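You operate a simulated robot arm through the tools that you are given. There is no shell and no other tool. Be economical: measure what you need, move in short steps, check, and stop when the job is done.

Carry out the task below with a simulated two-armed robot. There is one attempt and no reset: what you move stays moved.

JOB
On the top of table 3, fold the checked cloth in half, so that its two short edges meet.

It is judged by the outcome, as a careful person would: the job done as asked, and still so three seconds after it is handed in. It fails if anything else is knocked over, pushed out of place, dropped, spilled or broken. Flat cloth is picked up by pressing the open fingertips on it (5 to 10 N) and closing them slowly along it; thin cloth reads only 2 to 8 mm in the jaws.

ROBOT AND FRAMES
Two 7-joint arms with two-finger parallel grippers on one trunk, on a base that drives. Base frame: it is fixed to the floor where the robot stands at the start and does not move with it; the origin is under the middle of the robot, x ahead of it, y to its left, z up; the surface under the hand at the start is at about z = 760. Readings come in mm, degrees, newtons and seconds.
The left shoulder is at the start at [70, 163, 1095], the right one opposite. With the tool pointing down near the work surface each hand reaches from about 400 to 880 mm from the robot's upright axis, wherever it stands, measured 20 degrees to its own side. Places, roughly: top of table 3 [700, -1900, 800]. Payload 3.43 kg a hand.
Tool frame (each hand has its own): the origin (TCP) lies between the finger pads and is the grasp point; the fingertips stand 34 mm ahead of it; z points along the fingers, y is the line along which they close. The gripper opens to 128 mm. The fingers are 24 mm wide and 12 mm thick; the gripper's body (48 by 130 mm) begins 96 mm behind the TCP.
Orientation is told as [roll, pitch, yaw] about the base's x, y, z axes, in that order, counted from this pose: with the fingers straight down and closing along the base's y, the tool's x points along the base's -x, its y along +y and its z along -z.

CONTROLS
- The arms move only by the tool servo_tool. It takes "left_deltas", "right_deltas" or both (then of equal length, played together; a hand with none holds still); each is a list of rows, each a list of 7 numbers: the turn, a rotation vector about the base's x, y, z in degrees, then the shift along the base's x, y, z in mm, then the opening, from 0 (shut) to 1 (fully open). In form: [[wx, wy, wz, dx, dy, dz, fingers], ...]. A call has 1 to 10 rows; each row is the pose to reach, as a shift and turn from the pose commanded when the call began. A row lasts 0.2 s, in which the tool goes at most 50 mm and 8.6 degrees; a call with a longer step from one row to the next is refused whole, and so is a gripper value outside its range. A pose out of reach is approached as far as the arm can. The call stops where the force on the tool passes 40 N (or 10 N more than at its start, if that is more) or the arm is blocked; 0.2 s more then pass. The fingers move at their own pace (about 153 mm/s each) and stop on an object; they squeeze with about 25 N. The grip force told is the motor's: it shows also when the fingers shut on nothing. Time passes only in rows, and 0.2 s behind the last, so rows that repeat a pose let the fingers close. The reply holds the time, the measured pose of the TCP, the force on the tool along the base axes, the opening and the grip force, in the units named above and with some noise, with the torque about the TCP (base axes, N m) and any sound that the robot's microphone picked up.
- Cameras (640 x 400 px; columns grow to the right, rows downward): "scene" is now at [133, 6.3, 1315.6]; the picture's right is [0.07, -1.00, -0.00], its down [-0.65, -0.05, -0.75] and it looks along [0.75, 0.05, -0.66] (base axes); focal length 214 px, centre (320, 200). "left" rides on the left gripper at [76, 11, -160] in its tool frame; the picture's right is [-0.15, 0.99, 0.00], its down [-0.88, -0.13, -0.46] and it looks along [-0.45, -0.07, 0.89] (tool axes); focal length 234 px, centre (320, 200). "right" rides on the right gripper at [76, -11, -160] in its tool frame; the picture's right is [0.15, 0.99, 0.00], its down [-0.88, 0.13, -0.46] and it looks along [-0.45, 0.07, 0.89] (tool axes); focal length 234 px, centre (320, 200). There is no depth. A picture from a camera that has moved, and an enlarged one, comes with that camera's place and axes in the base frame and with its lens.
- snapshot(camera): a new picture of that camera. The clock stands still meanwhile.
- raise_lower(by): slides the trunk up (or, below 0, down) by that many mm; the arms and the scene camera ride with it, the base frame stays. It gives what a move gives, with no picture.
- steer(legs): drives the robot by 1 to 6 legs, each [ahead, left, turn to the left] in mm, mm and degrees, along the robot's own axes; the way and the turn of a leg run together, so that a leg with both is an arc; at most 1500 mm and 180 degrees a leg. The arms and the cameras ride along, it lands a little off, and it stops where it bumps. It gives what a move gives.
- aim_head(pan, tilt): turns the head with the scene camera to pan (to the left, within 86 degrees either way) and tilt (down, from -29 to 69), counted from straight ahead of the robot. It gives what a move gives.
- close_up(camera, box): a new picture of the part [left, top, right, bottom] of that camera's present view, enlarged. The clock stands still meanwhile.
- close_job(): hands the job in; it is judged then, once.

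Work in short steps. Places have to be worked out from the pictures, the camera data and where the tool is seen: move nearer, look again, correct. Check each grasp and each placing, and mend what went wrong. You have 120 turns and 92 pictures in all, those below and enlarged ones among them. Open the grippers and draw the arms clear of the work before you hand the job in, unless the task says otherwise; then end with one line.

The tools are called after "Request:" as a command line: name --argument value ..., lists and objects as JSON in quotes. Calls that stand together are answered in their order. servo_tool: Moves the arms, as the interface text tells. Its arguments: {"type":"object","properties":{"left_deltas":{"type":"array","items":{"type":"array","items":{"type":"number"}}},"right_deltas":{"type":"array","items":{"type":"array","items":{"type":"number"}}}},"required":[]} The other tools are called the same way: raise_lower (by) slides the trunk up or down; steer (legs) drives the base; aim_head (pan, tilt) turns the head that bears the scene camera; snapshot (camera) takes a picture; close_up (camera, box) takes an enlarged picture of a part of a camera's view; close_job () hands the job in.

At the start:

```text
time: 0.0
left_tool_pos: [674.3, 35.6, 1006.2]
left_tool_rot: [0.0, -0.1, 0.1]
left_wrist_force: [1.3, 0.1, 0.4]
left_wrist_torque: [0.03, 0.02, 0.02]
left_grip_width: 128.2
left_grasp_force: 0.2
right_tool_pos: [375.8, -360.3, 923.4]
right_tool_rot: [0.0, 0.0, 0.0]
right_wrist_force: [0.1, 0.0, 0.4]
right_wrist_torque: [-0.02, -0.04, 0.02]
right_grip_width: 127.7
right_grasp_force: 0.1
trunk travel left (down, up): [-575.0, 365.0]
robot x, y, heading: [-1.0, -1.3, 0.0]
head pan, tilt: [4.0, 41.0]
```

scene: 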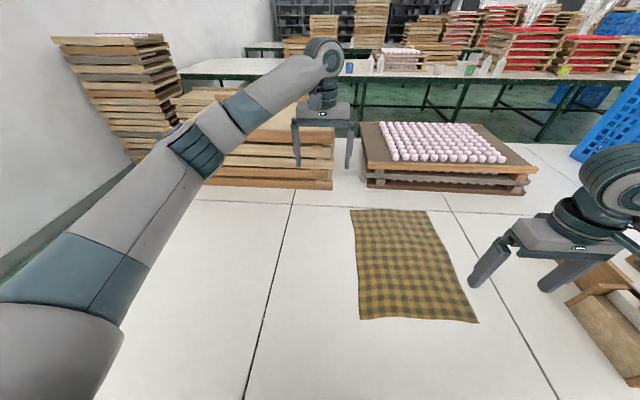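
right: 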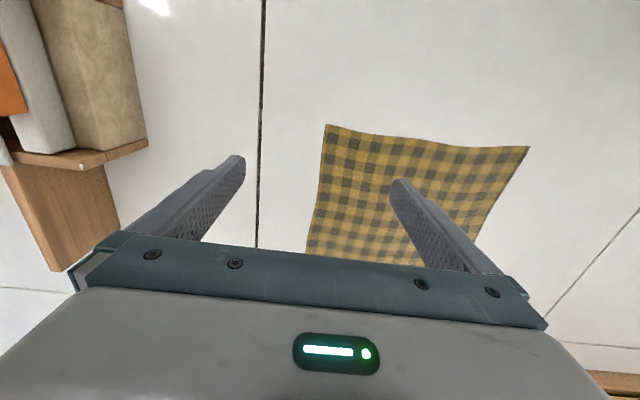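
left: 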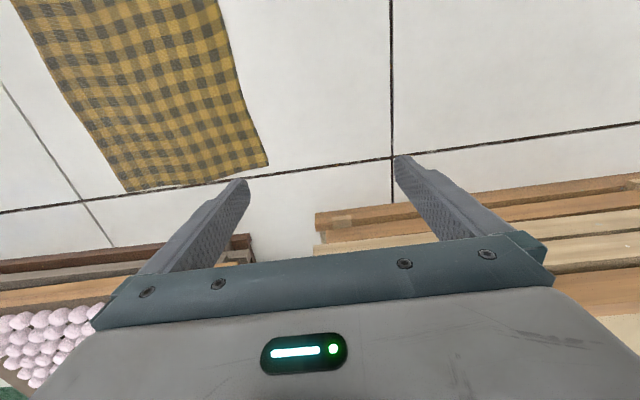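

The pictures show a checked cloth on the surface in front of me, but table 3 is around y=-1900. I'll pan the head to the right to look there.

Request:
aim_head --pan -70 --tilt 25

Request:
snapshot --camera "scene"

```text
time: 1.5
left_tool_pos: [674.2, 35.1, 1006.2]
left_tool_rot: [0.0, 0.1, -0.1]
left_wrist_force: [-0.2, 0.1, 0.4]
left_wrist_torque: [0.02, 0.03, -0.01]
left_grip_width: 128.2
left_grasp_force: 0.1
right_tool_pos: [376.6, -360.4, 923.0]
right_tool_rot: [0.0, 0.0, 0.0]
right_wrist_force: [-0.2, -0.1, 0.1]
right_wrist_torque: [0.02, -0.02, 0.0]
right_grip_width: 127.9
right_grasp_force: 0.2
trunk travel left (down, up): [-575.0, 365.0]
robot x, y, heading: [1.8, -2.6, 0.2]
head pan, tilt: [-70.0, 25.0]
```

```text
88 pictures are left
camera scene: at [80.4, -86.1, 1340.3], right [-0.94, -0.34, 0.0], down [-0.15, 0.4, -0.91], along [0.31, -0.85, -0.42], focal length 214 px, centre (320, 200)
```

scene: 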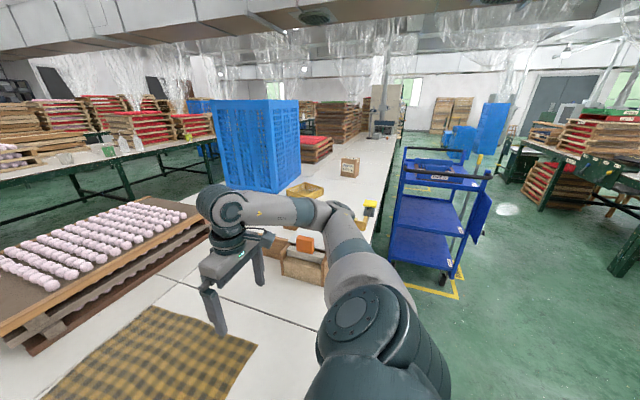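

Table 3's point projects to about pixel (324,164). I'll zoom in there.

Request:
close_up --camera "scene" --box '[230, 100, 470, 250]'

Request:
close_up --camera "scene" --box '[300, 120, 400, 182]'

```text
2.67 times, centred on (350, 175) of scene
camera zoom: at [80.4, -86.1, 1340.3], right [-0.94, -0.34, 0.0], down [-0.15, 0.4, -0.91], along [0.31, -0.85, -0.42], focal length 572 px, centre (240, 267)
```

zoom: 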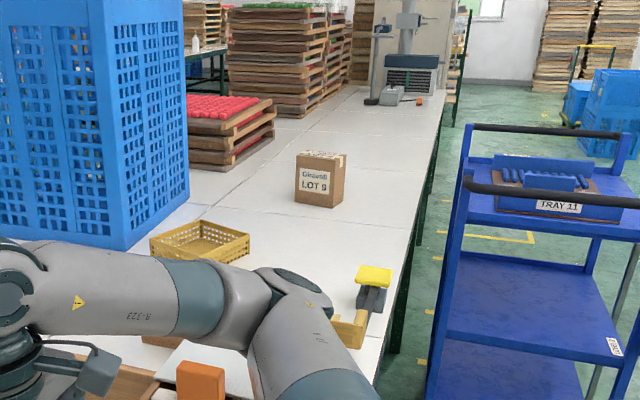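

```text
6.40 times, centred on (350, 151) of scene
camera zoom: at [80.4, -86.1, 1340.3], right [-0.94, -0.34, 0.0], down [-0.15, 0.4, -0.91], along [0.31, -0.85, -0.42], focal length 1373 px, centre (128, 514)
```

zoom: 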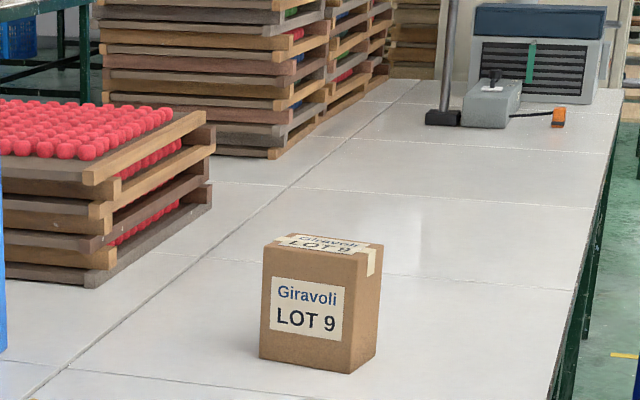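

The white table is one continuous long table and the only checked cloth is the one in front of me, which I place at x 345–726, y −75 to −355 (short edges along y). I'll raise the right hand clear of the wooden boxes before shifting the robot to face the cloth.

Request:
servo_tool --right_deltas '[[0, 0, 0, 0, 0, 45, 0.3], [0, 0, 0, 20, 25, 90, 0.3], [0, 0, 0, 50, 60, 120, 0.3], [0, 0, 0, 80, 90, 130, 0.3], [0, 0, 0, 100, 110, 130, 0.3]]' --left_deltas '[[0, 0, 0, 0, 0, 20, 0.3], [0, 0, 0, 0, 20, 40, 0.3], [0, 0, 0, 0, 50, 40, 0.3], [0, 0, 0, 0, 80, 40, 0.3], [0, 0, 0, 0, 80, 40, 0.3]]'

Request:
steer --legs '[[-70, -215, 0]]'

Request:
aim_head --pan 0 --tilt 50

Request:
snapshot --camera "scene"

```text
refused: row 2 steps farther than a row can; nothing moved
```

```text
time: 3.3
left_tool_pos: [604.3, -167.9, 1005.9]
left_tool_rot: [0.0, 0.0, 0.4]
left_wrist_force: [-0.2, 0.4, 0.4]
left_wrist_torque: [0.0, 0.01, -0.01]
left_grip_width: 127.9
left_grasp_force: 0.3
right_tool_pos: [310.6, -559.3, 923.8]
right_tool_rot: [1.0, -0.4, 1.2]
right_wrist_force: [-1.3, 18.5, -1.2]
right_wrist_torque: [0.17, -0.02, -0.18]
right_grip_width: 118.0
right_grasp_force: 0.0
trunk travel left (down, up): [-575.0, 365.0]
robot x, y, heading: [-69.2, -208.3, 0.3]
head pan, tilt: [-70.0, 25.0]
stopped in leg 1: the force on the tool passed its limit at 42 N (the readings are from after the stop); the commanded pose is now the measured one
```

```text
time: 4.7
left_tool_pos: [604.8, -167.4, 1004.7]
left_tool_rot: [-0.1, -0.1, 0.5]
left_wrist_force: [-0.1, -0.6, 0.4]
left_wrist_torque: [0.01, 0.0, 0.02]
left_grip_width: 128.1
left_grasp_force: 0.0
right_tool_pos: [312.8, -560.9, 924.3]
right_tool_rot: [0.9, -0.3, 0.9]
right_wrist_force: [1.5, 24.0, -2.6]
right_wrist_torque: [0.35, -0.02, 0.02]
right_grip_width: 115.1
right_grasp_force: 0.0
trunk travel left (down, up): [-575.0, 365.0]
robot x, y, heading: [-69.3, -210.7, 0.5]
head pan, tilt: [0.0, 50.0]
```

```text
85 pictures are left
camera scene: at [57.2, -206.3, 1302.8], right [0.01, -1.0, 0.0], down [-0.77, -0.01, -0.64], along [0.64, 0.0, -0.77], focal length 214 px, centre (320, 200)
```

scene: 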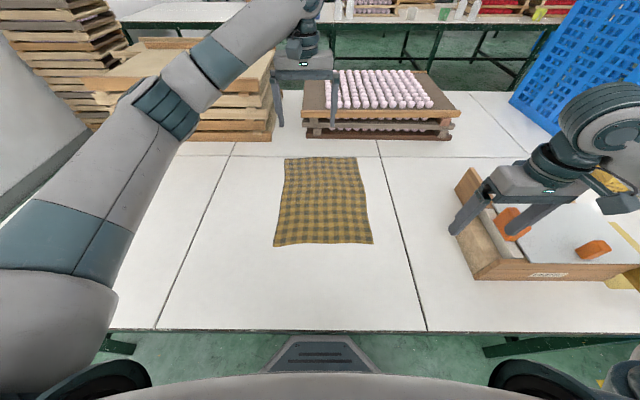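

My mistake: the raise was refused while the drive still ran, and the right finger now presses on something with about 24 N along y. I'll look at it closely before moving anything.

Request:
snapshot --camera "right"

Request:
close_up --camera "scene" --box '[430, 140, 640, 290]'

```text
84 pictures are left
camera right: at [236.0, -575.7, 1082.9], right [-0.16, 0.99, 0.01], down [0.88, 0.14, 0.46], along [0.45, 0.09, -0.89], focal length 234 px, centre (320, 200)
```

right: 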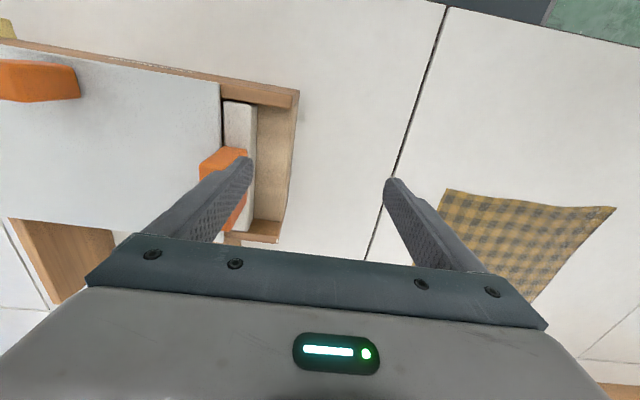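

```text
2.67 times, centred on (535, 215) of scene
camera zoom: at [57.2, -206.3, 1302.8], right [0.01, -1.0, 0.0], down [-0.77, -0.01, -0.64], along [0.64, 0.0, -0.77], focal length 572 px, centre (-253, 160)
```

zoom: 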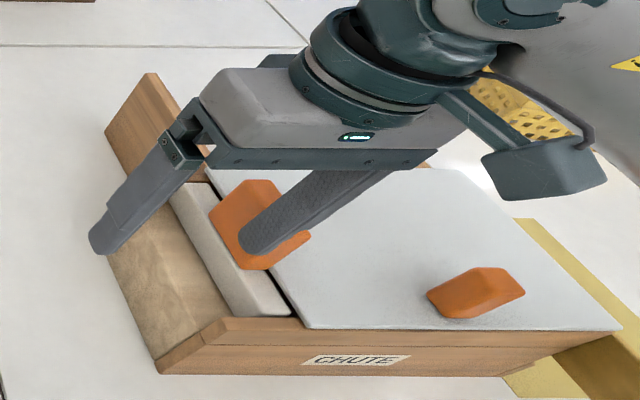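

The right finger's outer face leans on an orange knob of a wooden "CHUTE" box. I'll back straight off to the left, then raise.

Request:
servo_tool --right_deltas '[[0, 0, 0, 0, 12, 0, 0.9], [0, 0, 0, 0, 30, 0, 0.9], [0, 0, 0, 0, 30, 40, 0.9], [0, 0, 0, 0, 30, 80, 0.9], [0, 0, 0, 0, 60, 110, 0.6], [0, 0, 0, 30, 95, 120, 0.3], [0, 0, 0, 60, 130, 120, 0.3], [0, 0, 0, 90, 160, 120, 0.3]]'

Request:
snapshot --camera "scene"

```text
time: 6.5
left_tool_pos: [604.9, -168.2, 1005.1]
left_tool_rot: [0.1, 0.2, 0.3]
left_wrist_force: [0.5, 0.2, -0.1]
left_wrist_torque: [0.02, -0.01, -0.02]
left_grip_width: 128.2
left_grasp_force: 0.1
right_tool_pos: [402.6, -403.8, 1041.3]
right_tool_rot: [0.7, -0.2, 0.9]
right_wrist_force: [0.8, -0.4, -0.3]
right_wrist_torque: [-0.04, 0.05, -0.01]
right_grip_width: 38.6
right_grasp_force: 0.0
trunk travel left (down, up): [-575.0, 365.0]
robot x, y, heading: [-66.3, -214.8, 0.7]
head pan, tilt: [0.0, 50.0]
```

```text
82 pictures are left
camera scene: at [57.9, -207.9, 1302.7], right [0.01, -1.0, 0.0], down [-0.77, -0.01, -0.64], along [0.64, 0.0, -0.77], focal length 214 px, centre (320, 200)
```

scene: 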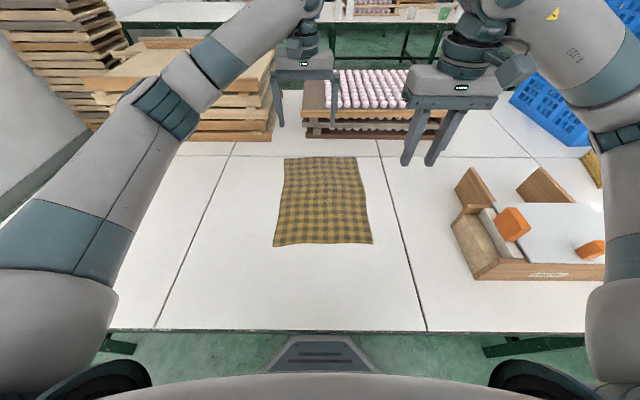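

Comparing old and new pictures, the chute and its knob are where they were (within measurement error). The cloth corners come out at about (722,−69), (732,−348), (349,−358), (340,−78); I'll bring both hands above the far corners, 38 mm open.

Request:
servo_tool --right_deltas '[[0, 0, 0, 39, 11, -12, 0.3], [-0.2, 0.1, -0.2, 79, 21, -30, 0.3], [-0.4, 0.2, -0.4, 118, 32, -55, 0.3], [-0.6, 0.2, -0.6, 157, 43, -80, 0.3], [-0.7, 0.2, -0.9, 196, 54, -105, 0.3], [-0.7, 0.2, -0.9, 235, 65, -132, 0.3], [-0.7, 0.2, -0.9, 275, 76, -160, 0.3], [-0.7, 0.2, -0.9, 313, 86, -187, 0.3], [-0.7, 0.2, -0.9, 313, 86, -187, 0.3]]' --left_deltas '[[0, 0, 0, 13, 9, 0, 0.3], [0, 0, -0.1, 26, 18, -18, 0.3], [0, 0, -0.2, 39, 27, -36, 0.3], [0, 0, -0.3, 52, 36, -60, 0.3], [0, 0, -0.3, 65, 45, -84, 0.3], [0, 0, -0.3, 78, 54, -110, 0.3], [0, 0, -0.3, 92, 61, -130, 0.3], [0, 0, -0.3, 105, 69, -151, 0.3], [0, 0, -0.3, 105, 69, -151, 0.3]]'

Request:
snapshot --camera "left"

Request:
snapshot --camera "right"

Request:
snapshot --camera "scene"

```text
time: 8.5
left_tool_pos: [709.8, -102.5, 855.4]
left_tool_rot: [0.0, -0.2, 0.0]
left_wrist_force: [-0.8, 0.2, 0.1]
left_wrist_torque: [0.02, -0.02, 0.01]
left_grip_width: 38.2
left_grasp_force: 0.0
right_tool_pos: [714.9, -320.0, 857.1]
right_tool_rot: [0.2, -0.1, -0.1]
right_wrist_force: [0.0, -0.1, 0.1]
right_wrist_torque: [0.0, -0.02, -0.01]
right_grip_width: 38.4
right_grasp_force: 0.0
trunk travel left (down, up): [-575.0, 365.0]
robot x, y, heading: [-68.5, -210.8, 0.4]
head pan, tilt: [0.0, 50.0]
```

```text
81 pictures are left
camera left: at [633.6, -91.6, 1013.3], right [0.14, 0.99, 0.0], down [0.88, -0.13, 0.46], along [0.45, -0.07, -0.89], focal length 234 px, centre (320, 200)
```

left: 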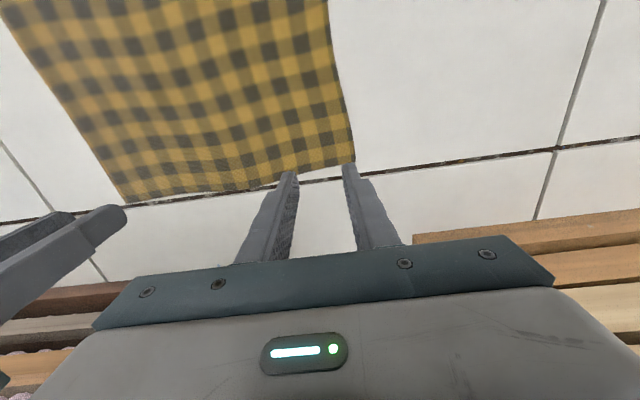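

```text
80 pictures are left
camera right: at [640.3, -331.9, 1015.8], right [-0.15, 0.99, 0.0], down [0.88, 0.13, 0.46], along [0.45, 0.07, -0.89], focal length 234 px, centre (320, 200)
```

right: 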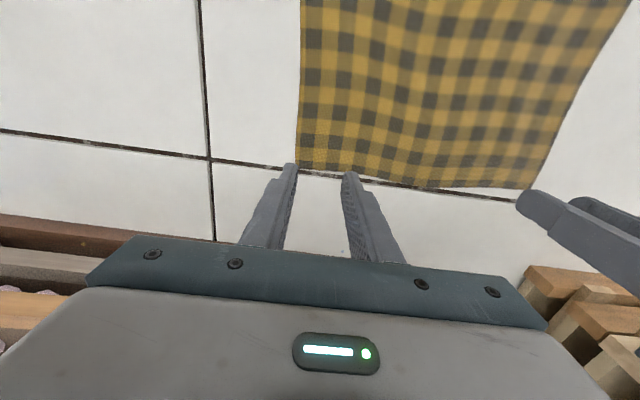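

```text
79 pictures are left
camera scene: at [55.7, -210.3, 1303.0], right [0.01, -1.0, 0.0], down [-0.77, -0.01, -0.64], along [0.64, 0.01, -0.77], focal length 214 px, centre (320, 200)
```

scene: 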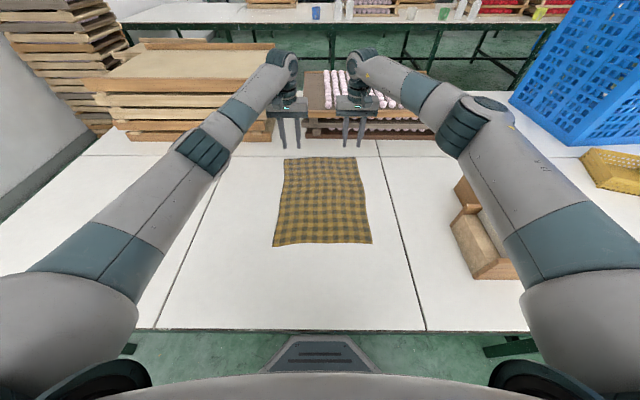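

The wrist views confirm the far corners at about (721,−67) and (730,−346). I'll narrow to ~28 mm and descend to just above the cloth.

Request:
servo_tool --right_deltas '[[0, 0, 0, 0, 2, -20, 0.22], [0, 0, 0, 1, 4, -40, 0.22], [0, 0, 0, 1, 4, -56, 0.22], [0, 0, 0, 1, 4, -56, 0.22]]' --left_deltas '[[0, 0, 0, 0, 1, -20, 0.22], [0, 0, 0, -1, 3, -40, 0.22], [0, 0, 0, -1, 3, -54, 0.22], [0, 0, 0, -1, 3, -54, 0.22]]'

Request:
close_up --camera "left" --box '[200, 100, 440, 250]'

Request:
close_up --camera "right" --box '[200, 100, 440, 250]'

```text
time: 9.5
left_tool_pos: [709.6, -99.3, 800.7]
left_tool_rot: [0.0, 0.0, 0.1]
left_wrist_force: [0.2, -0.8, 0.1]
left_wrist_torque: [-0.02, -0.04, 0.0]
left_grip_width: 27.9
left_grasp_force: 0.0
right_tool_pos: [715.3, -314.0, 800.0]
right_tool_rot: [0.2, -0.1, 0.0]
right_wrist_force: [-0.1, 0.1, -0.7]
right_wrist_torque: [0.03, 0.02, -0.01]
right_grip_width: 28.2
right_grasp_force: 0.1
trunk travel left (down, up): [-575.0, 365.0]
robot x, y, heading: [-69.9, -210.3, 0.5]
head pan, tilt: [0.0, 50.0]
```

```text
2.67 times, centred on (320, 175) of left
camera zoom: at [633.0, -86.6, 959.8], right [0.14, 0.99, 0.0], down [0.88, -0.13, 0.46], along [0.45, -0.07, -0.89], focal length 624 px, centre (320, 267)
```

zoom: 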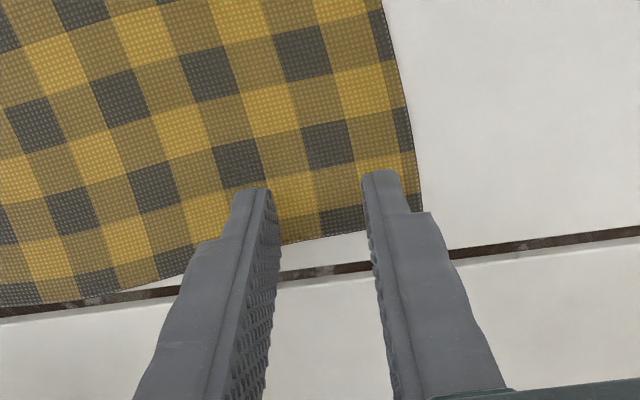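

```text
2.67 times, centred on (320, 175) of right
camera zoom: at [640.8, -325.1, 959.5], right [-0.15, 0.99, 0.0], down [0.88, 0.13, 0.46], along [0.45, 0.07, -0.89], focal length 624 px, centre (320, 267)
```

zoom: 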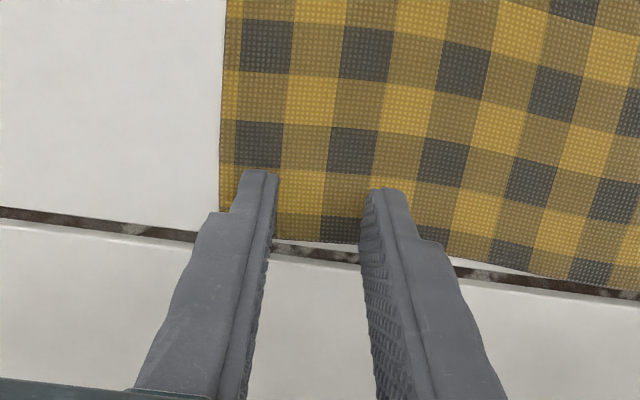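

Tips are over the corners about 6 mm above the cloth. Lower gently to contact.

Request:
servo_tool --right_deltas '[[0, 0, 0, 0, 0, -4, 0.22], [0, 0, 0, 0, 0, -6, 0.22], [0, 0, 0, 0, 0, -6, 0.22]]' --left_deltas '[[0, 0, 0, 0, 0, -4, 0.22], [0, 0, 0, 0, 0, -6, 0.22], [0, 0, 0, 0, 0, -6, 0.22]]'

```text
time: 10.3
left_tool_pos: [707.5, -97.4, 796.3]
left_tool_rot: [0.0, -0.1, 0.0]
left_wrist_force: [0.4, 0.5, 2.7]
left_wrist_torque: [0.02, -0.04, -0.02]
left_grip_width: 28.1
left_grasp_force: 0.1
right_tool_pos: [714.4, -313.7, 794.7]
right_tool_rot: [0.2, -0.2, 0.0]
right_wrist_force: [1.0, 0.2, 4.5]
right_wrist_torque: [-0.07, -0.02, 0.03]
right_grip_width: 28.2
right_grasp_force: 0.1
trunk travel left (down, up): [-575.0, 365.0]
robot x, y, heading: [-64.9, -211.6, 0.5]
head pan, tilt: [0.0, 50.0]
```

Contact with 2.7 N (left) and 4.5 N (right). Press slightly more.

Request:
servo_tool --right_deltas '[[0, 0, 0, 0, 0, -1.5, 0.22], [0, 0, 0, 0, 0, -1.5, 0.22]]' --left_deltas '[[0, 0, 0, 0, 0, -2, 0.22], [0, 0, 0, 0, 0, -2, 0.22]]'

```text
time: 10.9
left_tool_pos: [707.6, -97.7, 794.5]
left_tool_rot: [0.0, -0.2, 0.2]
left_wrist_force: [2.5, 1.0, 13.0]
left_wrist_torque: [0.12, -0.18, -0.07]
left_grip_width: 28.5
left_grasp_force: 0.0
right_tool_pos: [714.5, -313.9, 795.4]
right_tool_rot: [0.2, -0.3, 0.0]
right_wrist_force: [3.0, -0.3, 10.8]
right_wrist_torque: [-0.19, -0.14, 0.04]
right_grip_width: 28.0
right_grasp_force: 0.0
trunk travel left (down, up): [-575.0, 365.0]
robot x, y, heading: [-68.2, -208.8, 0.6]
head pan, tilt: [0.0, 50.0]
```

Slightly over: 13 and 11 N. Ease by under 1 mm and close slowly.

Request:
servo_tool --right_deltas '[[0, 0, 0, 0, 0, 0.5, 0.21], [0, 0, 0, 0, 0, 0.5, 0.18], [0, 0, 0, 0, 0, 0.5, 0.15], [0, 0, 0, 0, 0, 0.5, 0.12], [0, 0, 0, 0, 0, 0.5, 0.09], [0, 0, 0, 0, 0, 0.5, 0.06], [0, 0, 0, 0, 0, 0.5, 0.03], [0, 0, 0, 0, 0, 0.5, 0], [0, 0, 0, 0, 0, 0.5, 0]]' --left_deltas '[[0, 0, 0, 0, 0, 0.9, 0.21], [0, 0, 0, 0, 0, 0.9, 0.18], [0, 0, 0, 0, 0, 0.9, 0.15], [0, 0, 0, 0, 0, 0.9, 0.12], [0, 0, 0, 0, 0, 0.9, 0.09], [0, 0, 0, 0, 0, 0.9, 0.06], [0, 0, 0, 0, 0, 0.9, 0.03], [0, 0, 0, 0, 0, 0.9, 0], [0, 0, 0, 0, 0, 0.9, 0]]'

Request:
close_up --camera "left" --box '[200, 100, 440, 250]'

Request:
close_up --camera "right" --box '[200, 100, 440, 250]'

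```text
time: 12.9
left_tool_pos: [707.3, -97.6, 795.8]
left_tool_rot: [0.1, -0.1, 0.2]
left_wrist_force: [-1.4, 0.4, 13.4]
left_wrist_torque: [0.08, 0.03, 0.01]
left_grip_width: 2.1
left_grasp_force: 25.1
right_tool_pos: [713.4, -312.4, 794.5]
right_tool_rot: [0.2, -0.2, 0.0]
right_wrist_force: [-0.1, -0.6, 7.4]
right_wrist_torque: [-0.06, 0.0, -0.02]
right_grip_width: 0.0
right_grasp_force: 24.7
trunk travel left (down, up): [-575.0, 365.0]
robot x, y, heading: [-68.0, -210.2, 0.5]
head pan, tilt: [0.0, 50.0]
```

```text
2.67 times, centred on (320, 175) of left
camera zoom: at [630.2, -86.3, 954.0], right [0.14, 0.99, 0.0], down [0.88, -0.13, 0.46], along [0.45, -0.07, -0.89], focal length 624 px, centre (320, 267)
```

zoom: 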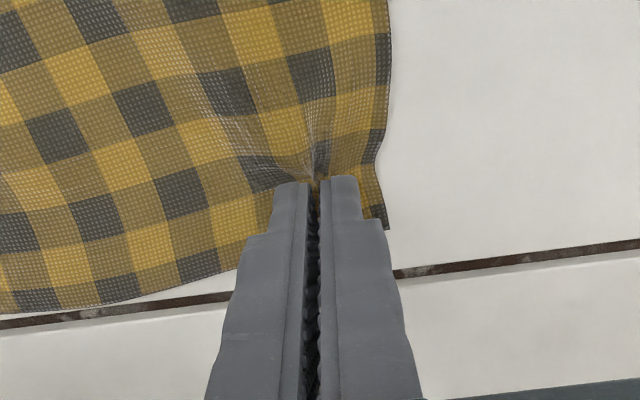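

```text
2.67 times, centred on (320, 175) of right
camera zoom: at [638.0, -325.0, 954.4], right [-0.15, 0.99, 0.0], down [0.88, 0.13, 0.46], along [0.45, 0.07, -0.89], focal length 624 px, centre (320, 267)
```

zoom: 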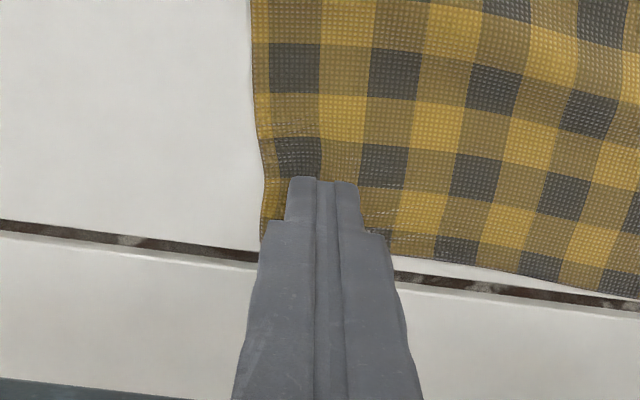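

The left hand holds a pleat (2.1 mm); the right slid shut on nothing. Reopen the right, shift it 2 mm and press a bit harder.

Request:
servo_tool --right_deltas '[[0, 0, 0, 0, 0, 3, 0], [0, 0, 0, 0, 0, 6, 0.25], [0, 0, 0, 0, -1, 6, 0.25], [0, 0, 0, -1, -1, 2, 0.25], [0, 0, 0, -1, -1, -0.8, 0.25], [0, 0, 0, -1, -1, -0.8, 0.25]]'

```text
time: 14.3
left_tool_pos: [706.7, -97.8, 796.4]
left_tool_rot: [0.0, -0.2, 0.1]
left_wrist_force: [-0.7, 2.6, 15.1]
left_wrist_torque: [0.09, -0.02, 0.02]
left_grip_width: 2.2
left_grasp_force: 24.6
right_tool_pos: [713.0, -313.6, 795.0]
right_tool_rot: [0.2, -0.3, 0.0]
right_wrist_force: [-1.9, -0.7, 6.2]
right_wrist_torque: [-0.12, 0.03, -0.03]
right_grip_width: 32.2
right_grasp_force: 0.3
trunk travel left (down, up): [-575.0, 365.0]
robot x, y, heading: [-64.5, -212.7, 0.2]
head pan, tilt: [0.0, 50.0]
```

Request:
servo_tool --right_deltas '[[0, 0, 0, 0, 0, -1, 0.25], [0, 0, 0, 0, 0, -1, 0.22], [0, 0, 0, 0, 0, -1, 0.19], [0, 0, 0, 0, 0, -1, 0.16], [0, 0, 0, 0, 0, -1, 0.13], [0, 0, 0, 0, 0, -1, 0.1], [0, 0, 0, 0, 0, -1, 0.07], [0, 0, 0, 0, 0, -1, 0.04], [0, 0, 0, 0, 0, -1, 0], [0, 0, 0, 0, 0, -1, 0]]'

Request:
close_up --camera "right" --box '[200, 100, 440, 250]'

```text
time: 16.5
left_tool_pos: [705.1, -97.2, 796.2]
left_tool_rot: [0.0, -0.2, 0.1]
left_wrist_force: [1.3, -3.1, 3.0]
left_wrist_torque: [-0.06, -0.03, 0.02]
left_grip_width: 2.2
left_grasp_force: 24.7
right_tool_pos: [712.4, -314.4, 796.3]
right_tool_rot: [0.2, -0.4, 0.0]
right_wrist_force: [1.6, 2.5, 28.4]
right_wrist_torque: [0.02, 0.0, 0.04]
right_grip_width: 2.4
right_grasp_force: 25.3
trunk travel left (down, up): [-575.0, 365.0]
robot x, y, heading: [-70.8, -207.5, 0.5]
head pan, tilt: [0.0, 50.0]
```

```text
2.67 times, centred on (320, 175) of right
camera zoom: at [636.1, -325.8, 954.0], right [-0.15, 0.99, 0.0], down [0.88, 0.13, 0.46], along [0.46, 0.07, -0.89], focal length 624 px, centre (320, 267)
```

zoom: 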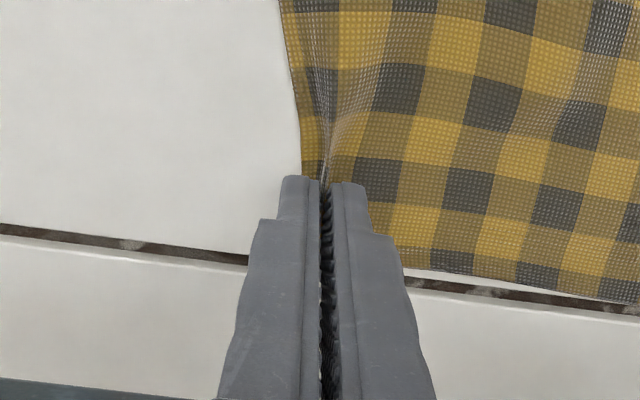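

Both hands now hold (2.2 and 2.4 mm). Lift 50 mm along an arc and check that both corners come up.

Request:
servo_tool --right_deltas '[[0, 0, 0, 0, 0, 10, 0], [0, 0, 0, -3, 0, 25, 0], [0, 0, 0, -8, 0, 40, 0], [0, 0, 0, -15, 0, 55, 0]]' --left_deltas '[[0, 0, 0, 0, 0, 10, 0], [0, 0, 0, -3, 0, 25, 0], [0, 0, 0, -8, 0, 40, 0], [0, 0, 0, -15, 0, 55, 0]]'

Request:
snapshot --camera "scene"

```text
time: 17.5
left_tool_pos: [692.1, -96.2, 849.1]
left_tool_rot: [-0.1, 0.1, 0.1]
left_wrist_force: [0.0, -3.8, -0.5]
left_wrist_torque: [-0.17, 0.05, 0.0]
left_grip_width: 2.1
left_grasp_force: 25.1
right_tool_pos: [697.9, -314.7, 844.8]
right_tool_rot: [0.2, 0.0, 0.0]
right_wrist_force: [-0.6, 5.5, -0.3]
right_wrist_torque: [0.15, -0.02, 0.04]
right_grip_width: 2.2
right_grasp_force: 25.1
trunk travel left (down, up): [-575.0, 365.0]
robot x, y, heading: [-68.2, -215.2, 0.4]
head pan, tilt: [0.0, 50.0]
```

```text
73 pictures are left
camera scene: at [55.7, -209.1, 1302.9], right [0.01, -1.0, 0.0], down [-0.77, -0.01, -0.64], along [0.64, 0.01, -0.77], focal length 214 px, centre (320, 200)
```

scene: 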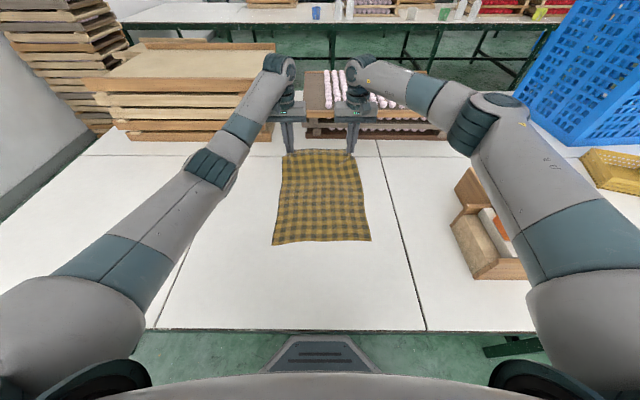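

Both corners are up and the cloth is taut between hands. I continue the arc toward the robot, easing the hands 3 mm together and tilting the fingers forward.

Request:
servo_tool --right_deltas '[[0, 0, 0, -17, 1, 30, 0], [0, 0, 0, -42, 2, 55, 0], [0, 0, 0, -72, 3, 75, 0], [0, -4, 0, -109, 1, 85, 0], [0, -10, 0, -148, 0, 84, 0], [0, -17, 0, -182, -1, 71, 0], [0, -24, 0, -211, -2, 54, 0], [0, -24, 0, -211, -2, 54, 0]]' --left_deltas '[[0, 0, 0, -17, -1, 30, 0], [0, 0, 0, -42, -2, 55, 0], [0, 0, 0, -72, -3, 75, 0], [0, -4, 0, -109, -4, 85, 0], [0, -10, 0, -148, -5, 84, 0], [0, -17, 0, -182, -6, 71, 0], [0, -24, 0, -211, -7, 54, 0], [0, -24, 0, -211, -7, 54, 0]]'

Request:
snapshot --camera "scene"

```text
time: 19.3
left_tool_pos: [483.6, -105.6, 904.3]
left_tool_rot: [-0.1, -24.0, 0.2]
left_wrist_force: [0.6, -0.3, 0.0]
left_wrist_torque: [0.01, 0.02, 0.03]
left_grip_width: 2.2
left_grasp_force: 24.9
right_tool_pos: [490.3, -318.0, 902.1]
right_tool_rot: [0.1, -24.0, 0.1]
right_wrist_force: [0.1, -0.9, -0.3]
right_wrist_torque: [0.01, 0.04, 0.02]
right_grip_width: 1.9
right_grasp_force: 25.1
trunk travel left (down, up): [-575.0, 365.0]
robot x, y, heading: [-70.2, -213.3, 0.6]
head pan, tilt: [0.0, 50.0]
```

```text
72 pictures are left
camera scene: at [57.5, -209.0, 1302.8], right [0.01, -1.0, 0.0], down [-0.77, -0.01, -0.64], along [0.64, 0.01, -0.77], focal length 214 px, centre (320, 200)
```

scene: 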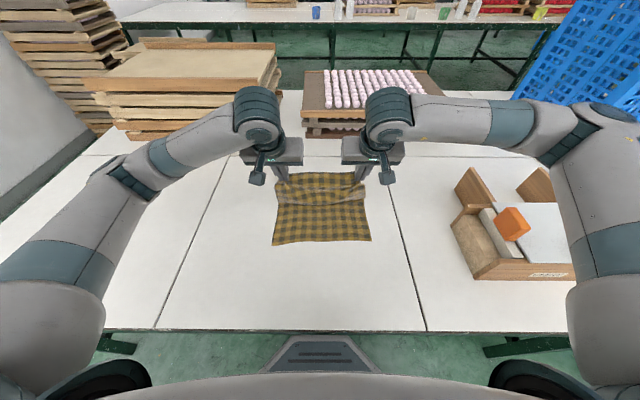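

The fold is forming and the near edge has stayed put. Continue down toward the near edge, then zoom to measure it.

Request:
servo_tool --right_deltas '[[0, -3, 0, -30, -2, -8, 0], [0, -7, 0, -58, -4, -20, 0], [0, -10, 0, -82, -5, -36, 0], [0, -10, 0, -82, -5, -36, 0]]' --left_deltas '[[0, -3, 0, -30, -1, -8, 0], [0, -7, 0, -58, -2, -20, 0], [0, -10, 0, -82, -2, -36, 0], [0, -10, 0, -82, -2, -36, 0]]'

Request:
close_up --camera "scene" --box '[230, 150, 422, 270]'

```text
time: 20.3
left_tool_pos: [408.5, -109.3, 865.4]
left_tool_rot: [-0.1, -34.0, 0.2]
left_wrist_force: [0.2, -0.4, -0.2]
left_wrist_torque: [0.03, 0.01, -0.03]
left_grip_width: 2.1
left_grasp_force: 24.7
left hand out of reach, approached as far as the arm can: row 3, 4
right_tool_pos: [415.7, -318.4, 863.7]
right_tool_rot: [0.2, -34.1, 0.0]
right_wrist_force: [0.1, 0.5, -0.3]
right_wrist_torque: [0.01, -0.01, 0.02]
right_grip_width: 2.1
right_grasp_force: 25.2
right hand out of reach, approached as far as the arm can: row 3, 4
trunk travel left (down, up): [-575.0, 365.0]
robot x, y, heading: [-67.3, -211.6, 0.5]
head pan, tilt: [0.0, 50.0]
```

```text
3.33 times, centred on (326, 210) of scene
camera zoom: at [56.6, -209.2, 1302.9], right [0.01, -1.0, 0.0], down [-0.77, -0.01, -0.64], along [0.64, 0.01, -0.77], focal length 715 px, centre (300, 167)
```

zoom: 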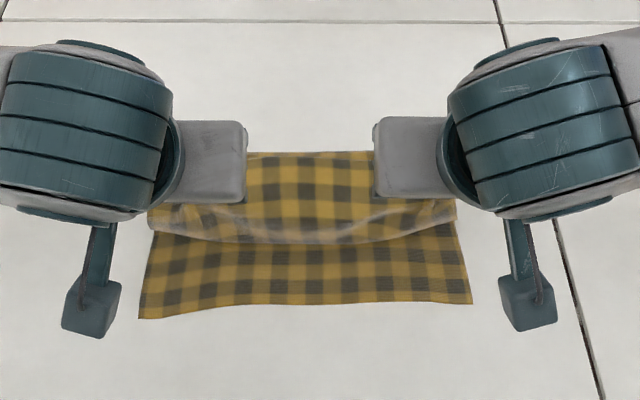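

Arms are at their near limit at x≈410, so I extend them 60 mm forward, then back the base 130 mm carrying the hands along over the near edge.

Request:
servo_tool --right_deltas '[[0, 0, 0, 30, -3, 5, 0], [0, 0, 0, 60, -5, 5, 0], [0, 0, 0, 60, -5, 5, 0]]' --left_deltas '[[0, 0, 0, 30, 0, 5, 0], [0, 0, 0, 60, 0, 5, 0], [0, 0, 0, 60, 0, 5, 0]]'

Request:
steer --legs '[[-130, 0, 0]]'

Request:
snapshot --camera "scene"

```text
time: 21.1
left_tool_pos: [467.7, -108.0, 871.1]
left_tool_rot: [-0.1, -34.0, 0.2]
left_wrist_force: [0.1, -1.4, -0.1]
left_wrist_torque: [-0.03, 0.03, -0.05]
left_grip_width: 2.2
left_grasp_force: 25.5
right_tool_pos: [477.0, -323.0, 868.2]
right_tool_rot: [0.2, -34.1, -0.1]
right_wrist_force: [0.1, 1.3, -0.4]
right_wrist_torque: [0.03, 0.0, 0.02]
right_grip_width: 2.4
right_grasp_force: 24.9
trunk travel left (down, up): [-575.0, 365.0]
robot x, y, heading: [-65.7, -207.6, 0.5]
head pan, tilt: [0.0, 50.0]
```

```text
time: 22.4
left_tool_pos: [339.3, -109.2, 870.8]
left_tool_rot: [-0.1, -34.0, 0.1]
left_wrist_force: [-0.2, -0.9, 0.5]
left_wrist_torque: [-0.04, 0.04, -0.01]
left_grip_width: 2.1
left_grasp_force: 24.8
right_tool_pos: [346.0, -324.5, 867.8]
right_tool_rot: [0.1, -34.2, -0.1]
right_wrist_force: [-1.6, 0.6, -0.8]
right_wrist_torque: [0.02, -0.03, 0.06]
right_grip_width: 2.3
right_grasp_force: 25.0
trunk travel left (down, up): [-575.0, 365.0]
robot x, y, heading: [-193.7, -211.0, 0.7]
head pan, tilt: [0.0, 50.0]
```

```text
70 pictures are left
camera scene: at [-73.2, -210.3, 1302.9], right [0.01, -1.0, 0.0], down [-0.77, 0.0, -0.64], along [0.64, 0.0, -0.77], focal length 214 px, centre (320, 200)
```

scene: 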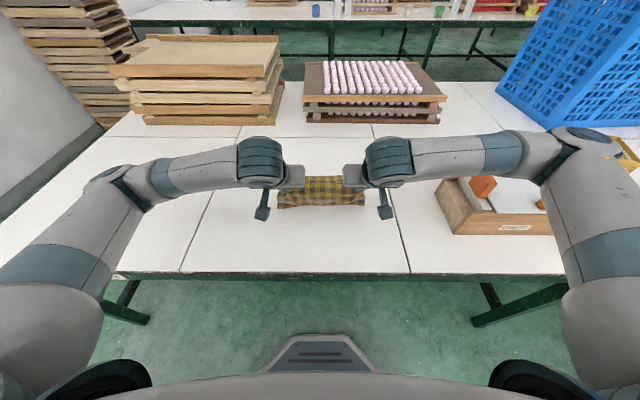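

Now nearly above the near edge. Lower while tilting to 45°, stopping about 15 mm above to check alignment.

Request:
servo_tool --right_deltas '[[0, -4, 0, 0, 0, -20, 0], [0, -8, 0, 1, 0, -40, 0], [0, -11, 0, 2, 0, -56, 0], [0, -11, 0, 2, 0, -56, 0]]' --left_deltas '[[0, -4, 0, -3, 0, -20, 0], [0, -8, 0, -6, 0, -40, 0], [0, -11, 0, -8, 0, -59, 0], [0, -11, 0, -8, 0, -59, 0]]'

Request:
close_up --camera "scene" --box '[240, 145, 400, 245]'

Request:
snapshot --camera "left"

Request:
snapshot --camera "right"

```text
time: 23.4
left_tool_pos: [329.8, -112.7, 810.7]
left_tool_rot: [-0.1, -45.0, 0.2]
left_wrist_force: [0.1, -1.2, -0.7]
left_wrist_torque: [-0.03, -0.02, 0.01]
left_grip_width: 2.3
left_grasp_force: 25.0
right_tool_pos: [348.0, -323.5, 810.5]
right_tool_rot: [0.2, -45.1, -0.1]
right_wrist_force: [0.1, 0.9, -1.1]
right_wrist_torque: [-0.02, 0.05, 0.05]
right_grip_width: 2.2
right_grasp_force: 25.0
trunk travel left (down, up): [-575.0, 365.0]
robot x, y, heading: [-199.3, -213.6, 0.7]
head pan, tilt: [0.0, 50.0]
```

```text
4.00 times, centred on (320, 195) of scene
camera zoom: at [-72.5, -210.4, 1302.9], right [0.01, -1.0, 0.0], down [-0.77, 0.0, -0.64], along [0.64, 0.0, -0.77], focal length 858 px, centre (320, 220)
```

zoom: 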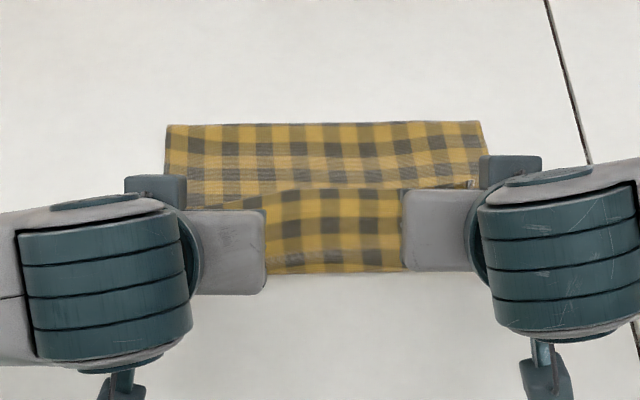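

```text
68 pictures are left
camera left: at [163.4, -99.1, 868.7], right [0.1, 0.99, 0.1], down [0.3, -0.13, 0.95], along [0.95, -0.07, -0.31], focal length 234 px, centre (320, 200)
```

left: 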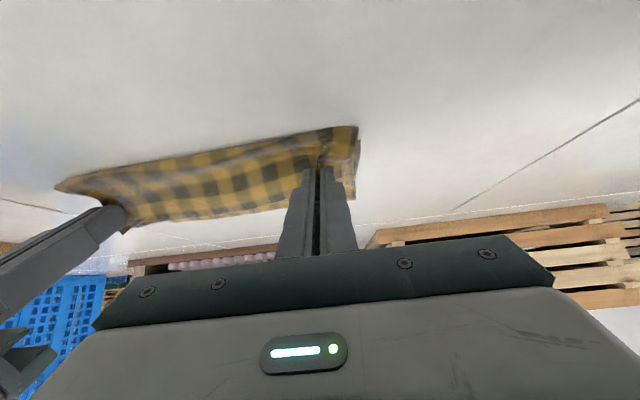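

```text
67 pictures are left
camera right: at [181.6, -335.5, 869.5], right [-0.1, 0.99, -0.1], down [0.3, 0.13, 0.95], along [0.95, 0.07, -0.31], focal length 234 px, centre (320, 200)
```

right: 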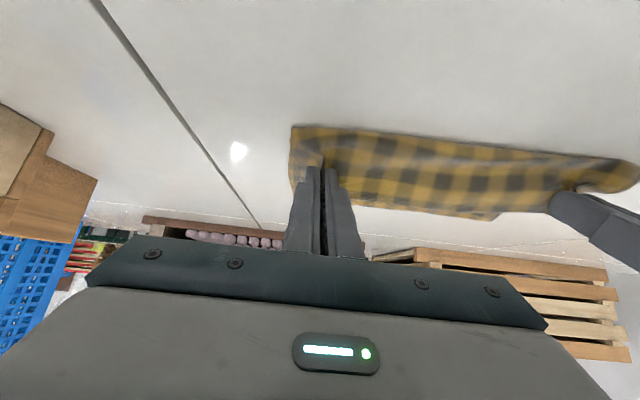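

The fold line appears at about x≈490, closer than expected, so the lower layer may have been drawn toward me a bit. I zoom in to judge edges.

Request:
close_up --camera "scene" --box '[275, 165, 355, 215]'

Request:
close_up --camera "left" --box '[30, 90, 390, 240]'

Request:
close_up --camera "right" --box '[270, 90, 640, 240]'

```text
8.00 times, centred on (315, 190) of scene
camera zoom: at [-72.5, -210.4, 1302.9], right [0.01, -1.0, 0.0], down [-0.77, 0.0, -0.64], along [0.64, 0.0, -0.77], focal length 1716 px, centre (360, 280)
```

zoom: 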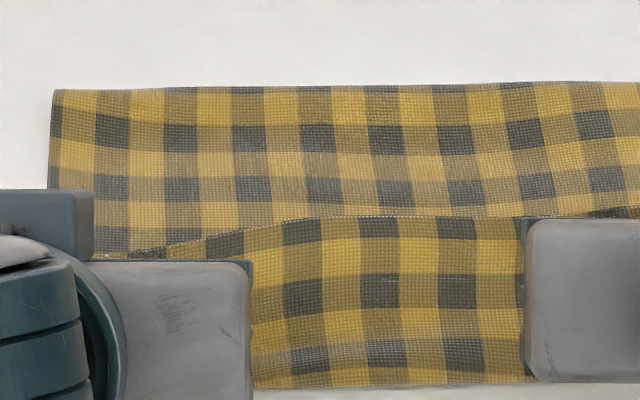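

```text
1.78 times, centred on (210, 165) of left
camera zoom: at [163.4, -99.1, 868.7], right [0.1, 0.99, 0.1], down [0.3, -0.13, 0.95], along [0.95, -0.07, -0.31], focal length 416 px, centre (516, 262)
```

zoom: 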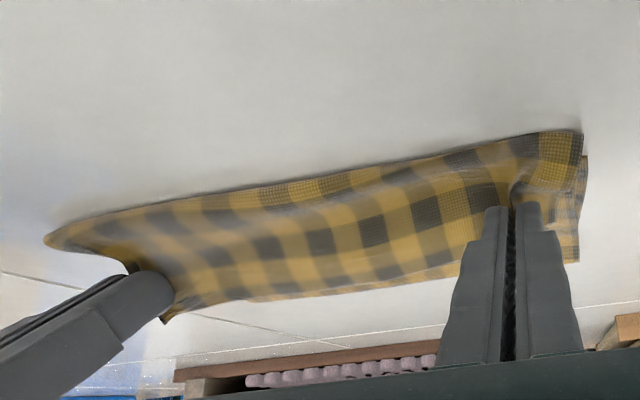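

```text
1.73 times, centred on (455, 165) of right
camera zoom: at [181.6, -335.5, 869.5], right [-0.1, 0.99, -0.1], down [0.3, 0.13, 0.95], along [0.95, 0.07, -0.31], focal length 405 px, centre (86, 260)
```

zoom: 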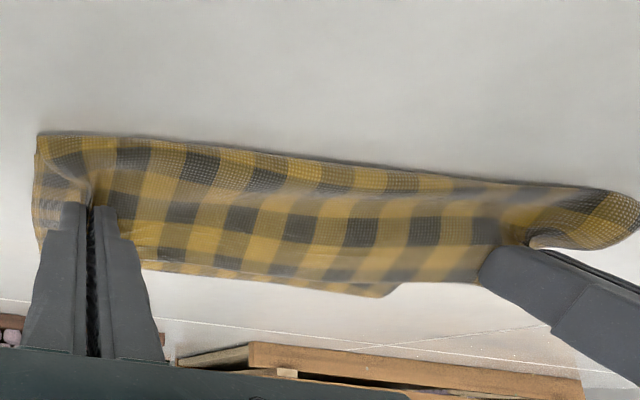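

The gripped edge still points forward and the cloth bulges toward me; also the fold rolled to x≈490 instead of ≈535. I lift and move forward again to let the lower layer lie back down, then look at it.

Request:
servo_tool --right_deltas '[[0, 0, 0, 10, 0, 40, 0], [0, 0, 0, 45, 0, 65, 0], [0, 0, 0, 90, 0, 75, 0], [0, 0, 0, 135, 0, 75, 0], [0, 0, 0, 180, 0, 75, 0], [0, 0, 0, 205, 0, 75, 0], [0, 0, 0, 205, 0, 75, 0]]' --left_deltas '[[0, 0, 0, 10, 0, 40, 0], [0, 0, 0, 45, 0, 65, 0], [0, 0, 0, 90, 0, 75, 0], [0, 0, 0, 135, 0, 75, 0], [0, 0, 0, 180, 0, 75, 0], [0, 0, 0, 205, 0, 75, 0], [0, 0, 0, 205, 0, 75, 0]]'

Request:
close_up --camera "scene" --box '[240, 125, 400, 225]'

```text
time: 24.9
left_tool_pos: [537.3, -112.1, 887.6]
left_tool_rot: [-0.1, -45.0, 0.0]
left_wrist_force: [-1.3, -1.9, 0.5]
left_wrist_torque: [0.0, -0.01, -0.02]
left_grip_width: 2.2
left_grasp_force: 24.9
right_tool_pos: [553.0, -325.8, 889.7]
right_tool_rot: [0.1, -45.0, -0.1]
right_wrist_force: [0.1, 1.7, -1.0]
right_wrist_torque: [0.0, -0.02, 0.05]
right_grip_width: 2.2
right_grasp_force: 25.1
trunk travel left (down, up): [-575.0, 365.0]
robot x, y, heading: [-198.2, -210.5, 0.2]
head pan, tilt: [0.0, 50.0]
```

```text
4.00 times, centred on (320, 175) of scene
camera zoom: at [-72.5, -210.3, 1302.9], right [0.01, -1.0, 0.0], down [-0.77, 0.0, -0.64], along [0.64, 0.0, -0.77], focal length 858 px, centre (320, 300)
```

zoom: 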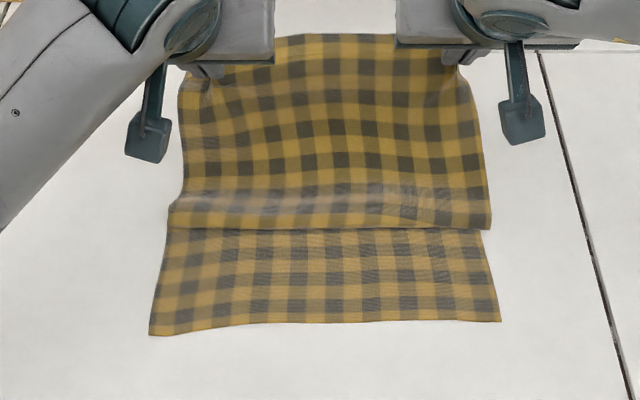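

The lower layer's near edge is unmoved (341,−75)/(358,−355), but the cloth is creased at ≈495 with a bulge. I pull up and further forward to unroll it.

Request:
servo_tool --right_deltas '[[0, 0, 0, 20, 0, 40, 0], [0, 0, 0, 50, 0, 70, 0], [0, 0, 0, 85, 0, 60, 0], [0, 0, 0, 105, 0, 25, 0], [0, 0, 0, 110, 0, -10, 0], [0, 0, 0, 110, 0, -25, 0], [0, 0, 0, 110, 0, -25, 0]]' --left_deltas '[[0, 0, 0, 20, 0, 40, 0], [0, 0, 0, 50, 0, 70, 0], [0, 0, 0, 85, 0, 60, 0], [0, 0, 0, 105, 0, 25, 0], [0, 0, 0, 110, 0, -10, 0], [0, 0, 0, 110, 0, -25, 0], [0, 0, 0, 110, 0, -25, 0]]'

Request:
close_up --camera "scene" --box '[240, 125, 400, 225]'

```text
time: 26.6
left_tool_pos: [646.5, -111.6, 860.9]
left_tool_rot: [-0.1, -45.0, 0.1]
left_wrist_force: [0.5, -0.6, 0.2]
left_wrist_torque: [0.0, 0.0, -0.01]
left_grip_width: 2.2
left_grasp_force: 24.5
right_tool_pos: [664.9, -323.7, 861.3]
right_tool_rot: [0.3, -45.1, -0.1]
right_wrist_force: [-0.2, 0.2, -0.2]
right_wrist_torque: [-0.02, -0.02, 0.0]
right_grip_width: 2.3
right_grasp_force: 25.7
trunk travel left (down, up): [-575.0, 365.0]
robot x, y, heading: [-202.1, -212.6, 0.5]
head pan, tilt: [0.0, 50.0]
```

```text
4.00 times, centred on (320, 175) of scene
camera zoom: at [-72.2, -210.3, 1302.9], right [0.01, -1.0, 0.0], down [-0.77, 0.0, -0.64], along [0.64, 0.0, -0.77], focal length 858 px, centre (320, 300)
```

zoom: 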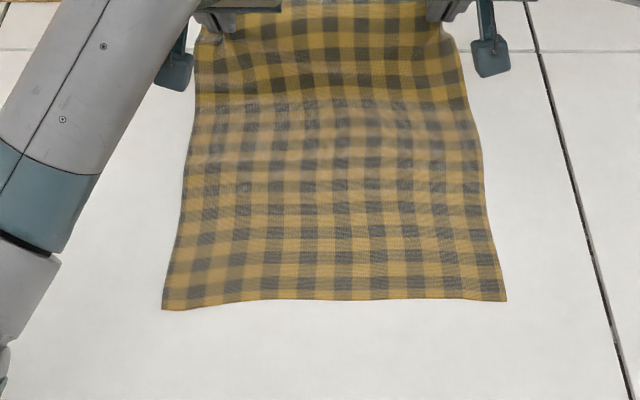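

The cloth is essentially flat again; the near edge is now at about (368,−82)/(380,−364). I repeat the fold with a low pass (tips ~50–75 mm high) and 55° tilt so the fold line rolls instead of peeling.

Request:
servo_tool --right_deltas '[[0, -2, 0, -35, -1, -5, 0], [0, -4, 0, -72, -2, -10, 0], [0, -6, 0, -110, -3, -15, 0], [0, -8, 0, -148, -5, -20, 0], [0, -10, 0, -185, -6, -25, 0], [0, -10, 0, -222, -7, -30, 0], [0, -10, 0, -258, -7, -31, 0], [0, -10, 0, -258, -7, -31, 0]]' --left_deltas '[[0, -2, 0, -35, 0, -5, 0], [0, -4, 0, -72, -1, -10, 0], [0, -6, 0, -110, -2, -15, 0], [0, -8, 0, -148, -3, -20, 0], [0, -10, 0, -185, -4, -25, 0], [0, -10, 0, -222, -4, -30, 0], [0, -10, 0, -254, -4, -31, 0], [0, -10, 0, -254, -4, -31, 0]]'

Request:
close_up --camera "scene" --box '[240, 125, 400, 225]'

Request:
snapshot --camera "right"

```text
time: 27.5
left_tool_pos: [542.1, -95.1, 988.1]
left_tool_rot: [2.3, -64.4, -0.4]
left_wrist_force: [0.2, -0.1, -0.3]
left_wrist_torque: [-0.02, -0.03, -0.01]
left_grip_width: 0.0
left_grasp_force: 25.1
right_tool_pos: [525.7, -320.2, 857.6]
right_tool_rot: [0.9, -53.2, 0.2]
right_wrist_force: [0.4, -1.4, -0.9]
right_wrist_torque: [0.04, -0.01, -0.01]
right_grip_width: 2.2
right_grasp_force: 25.0
trunk travel left (down, up): [-575.0, 365.0]
robot x, y, heading: [-198.2, -206.5, 1.1]
head pan, tilt: [0.0, 50.0]
stopped in row 4 (left hand): the arm was blocked; the commanded pose is now the measured one
```

```text
4.00 times, centred on (320, 175) of scene
camera zoom: at [-90.2, -211.5, 1305.1], right [0.02, -1.0, -0.01], down [-0.76, -0.01, -0.65], along [0.65, 0.01, -0.76], focal length 858 px, centre (320, 300)
```

zoom: 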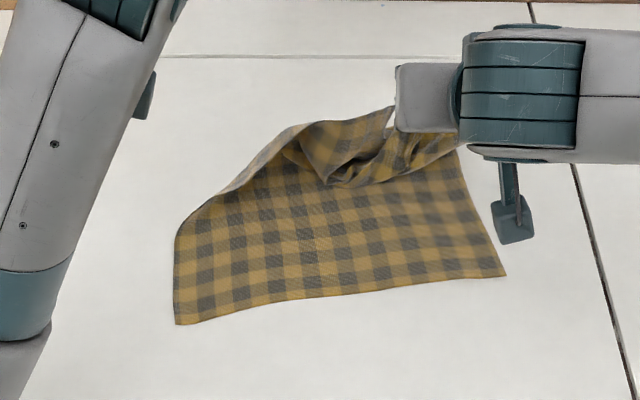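

```text
60 pictures are left
camera right: at [352.5, -333.7, 891.5], right [-0.1, 0.99, -0.11], down [0.16, 0.12, 0.98], along [0.98, 0.08, -0.17], focal length 234 px, centre (320, 200)
```

right: 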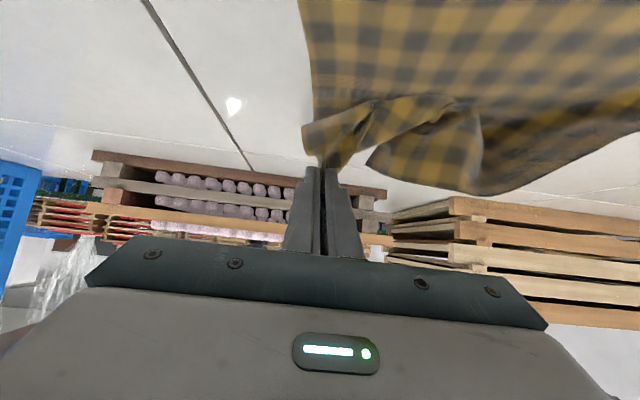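

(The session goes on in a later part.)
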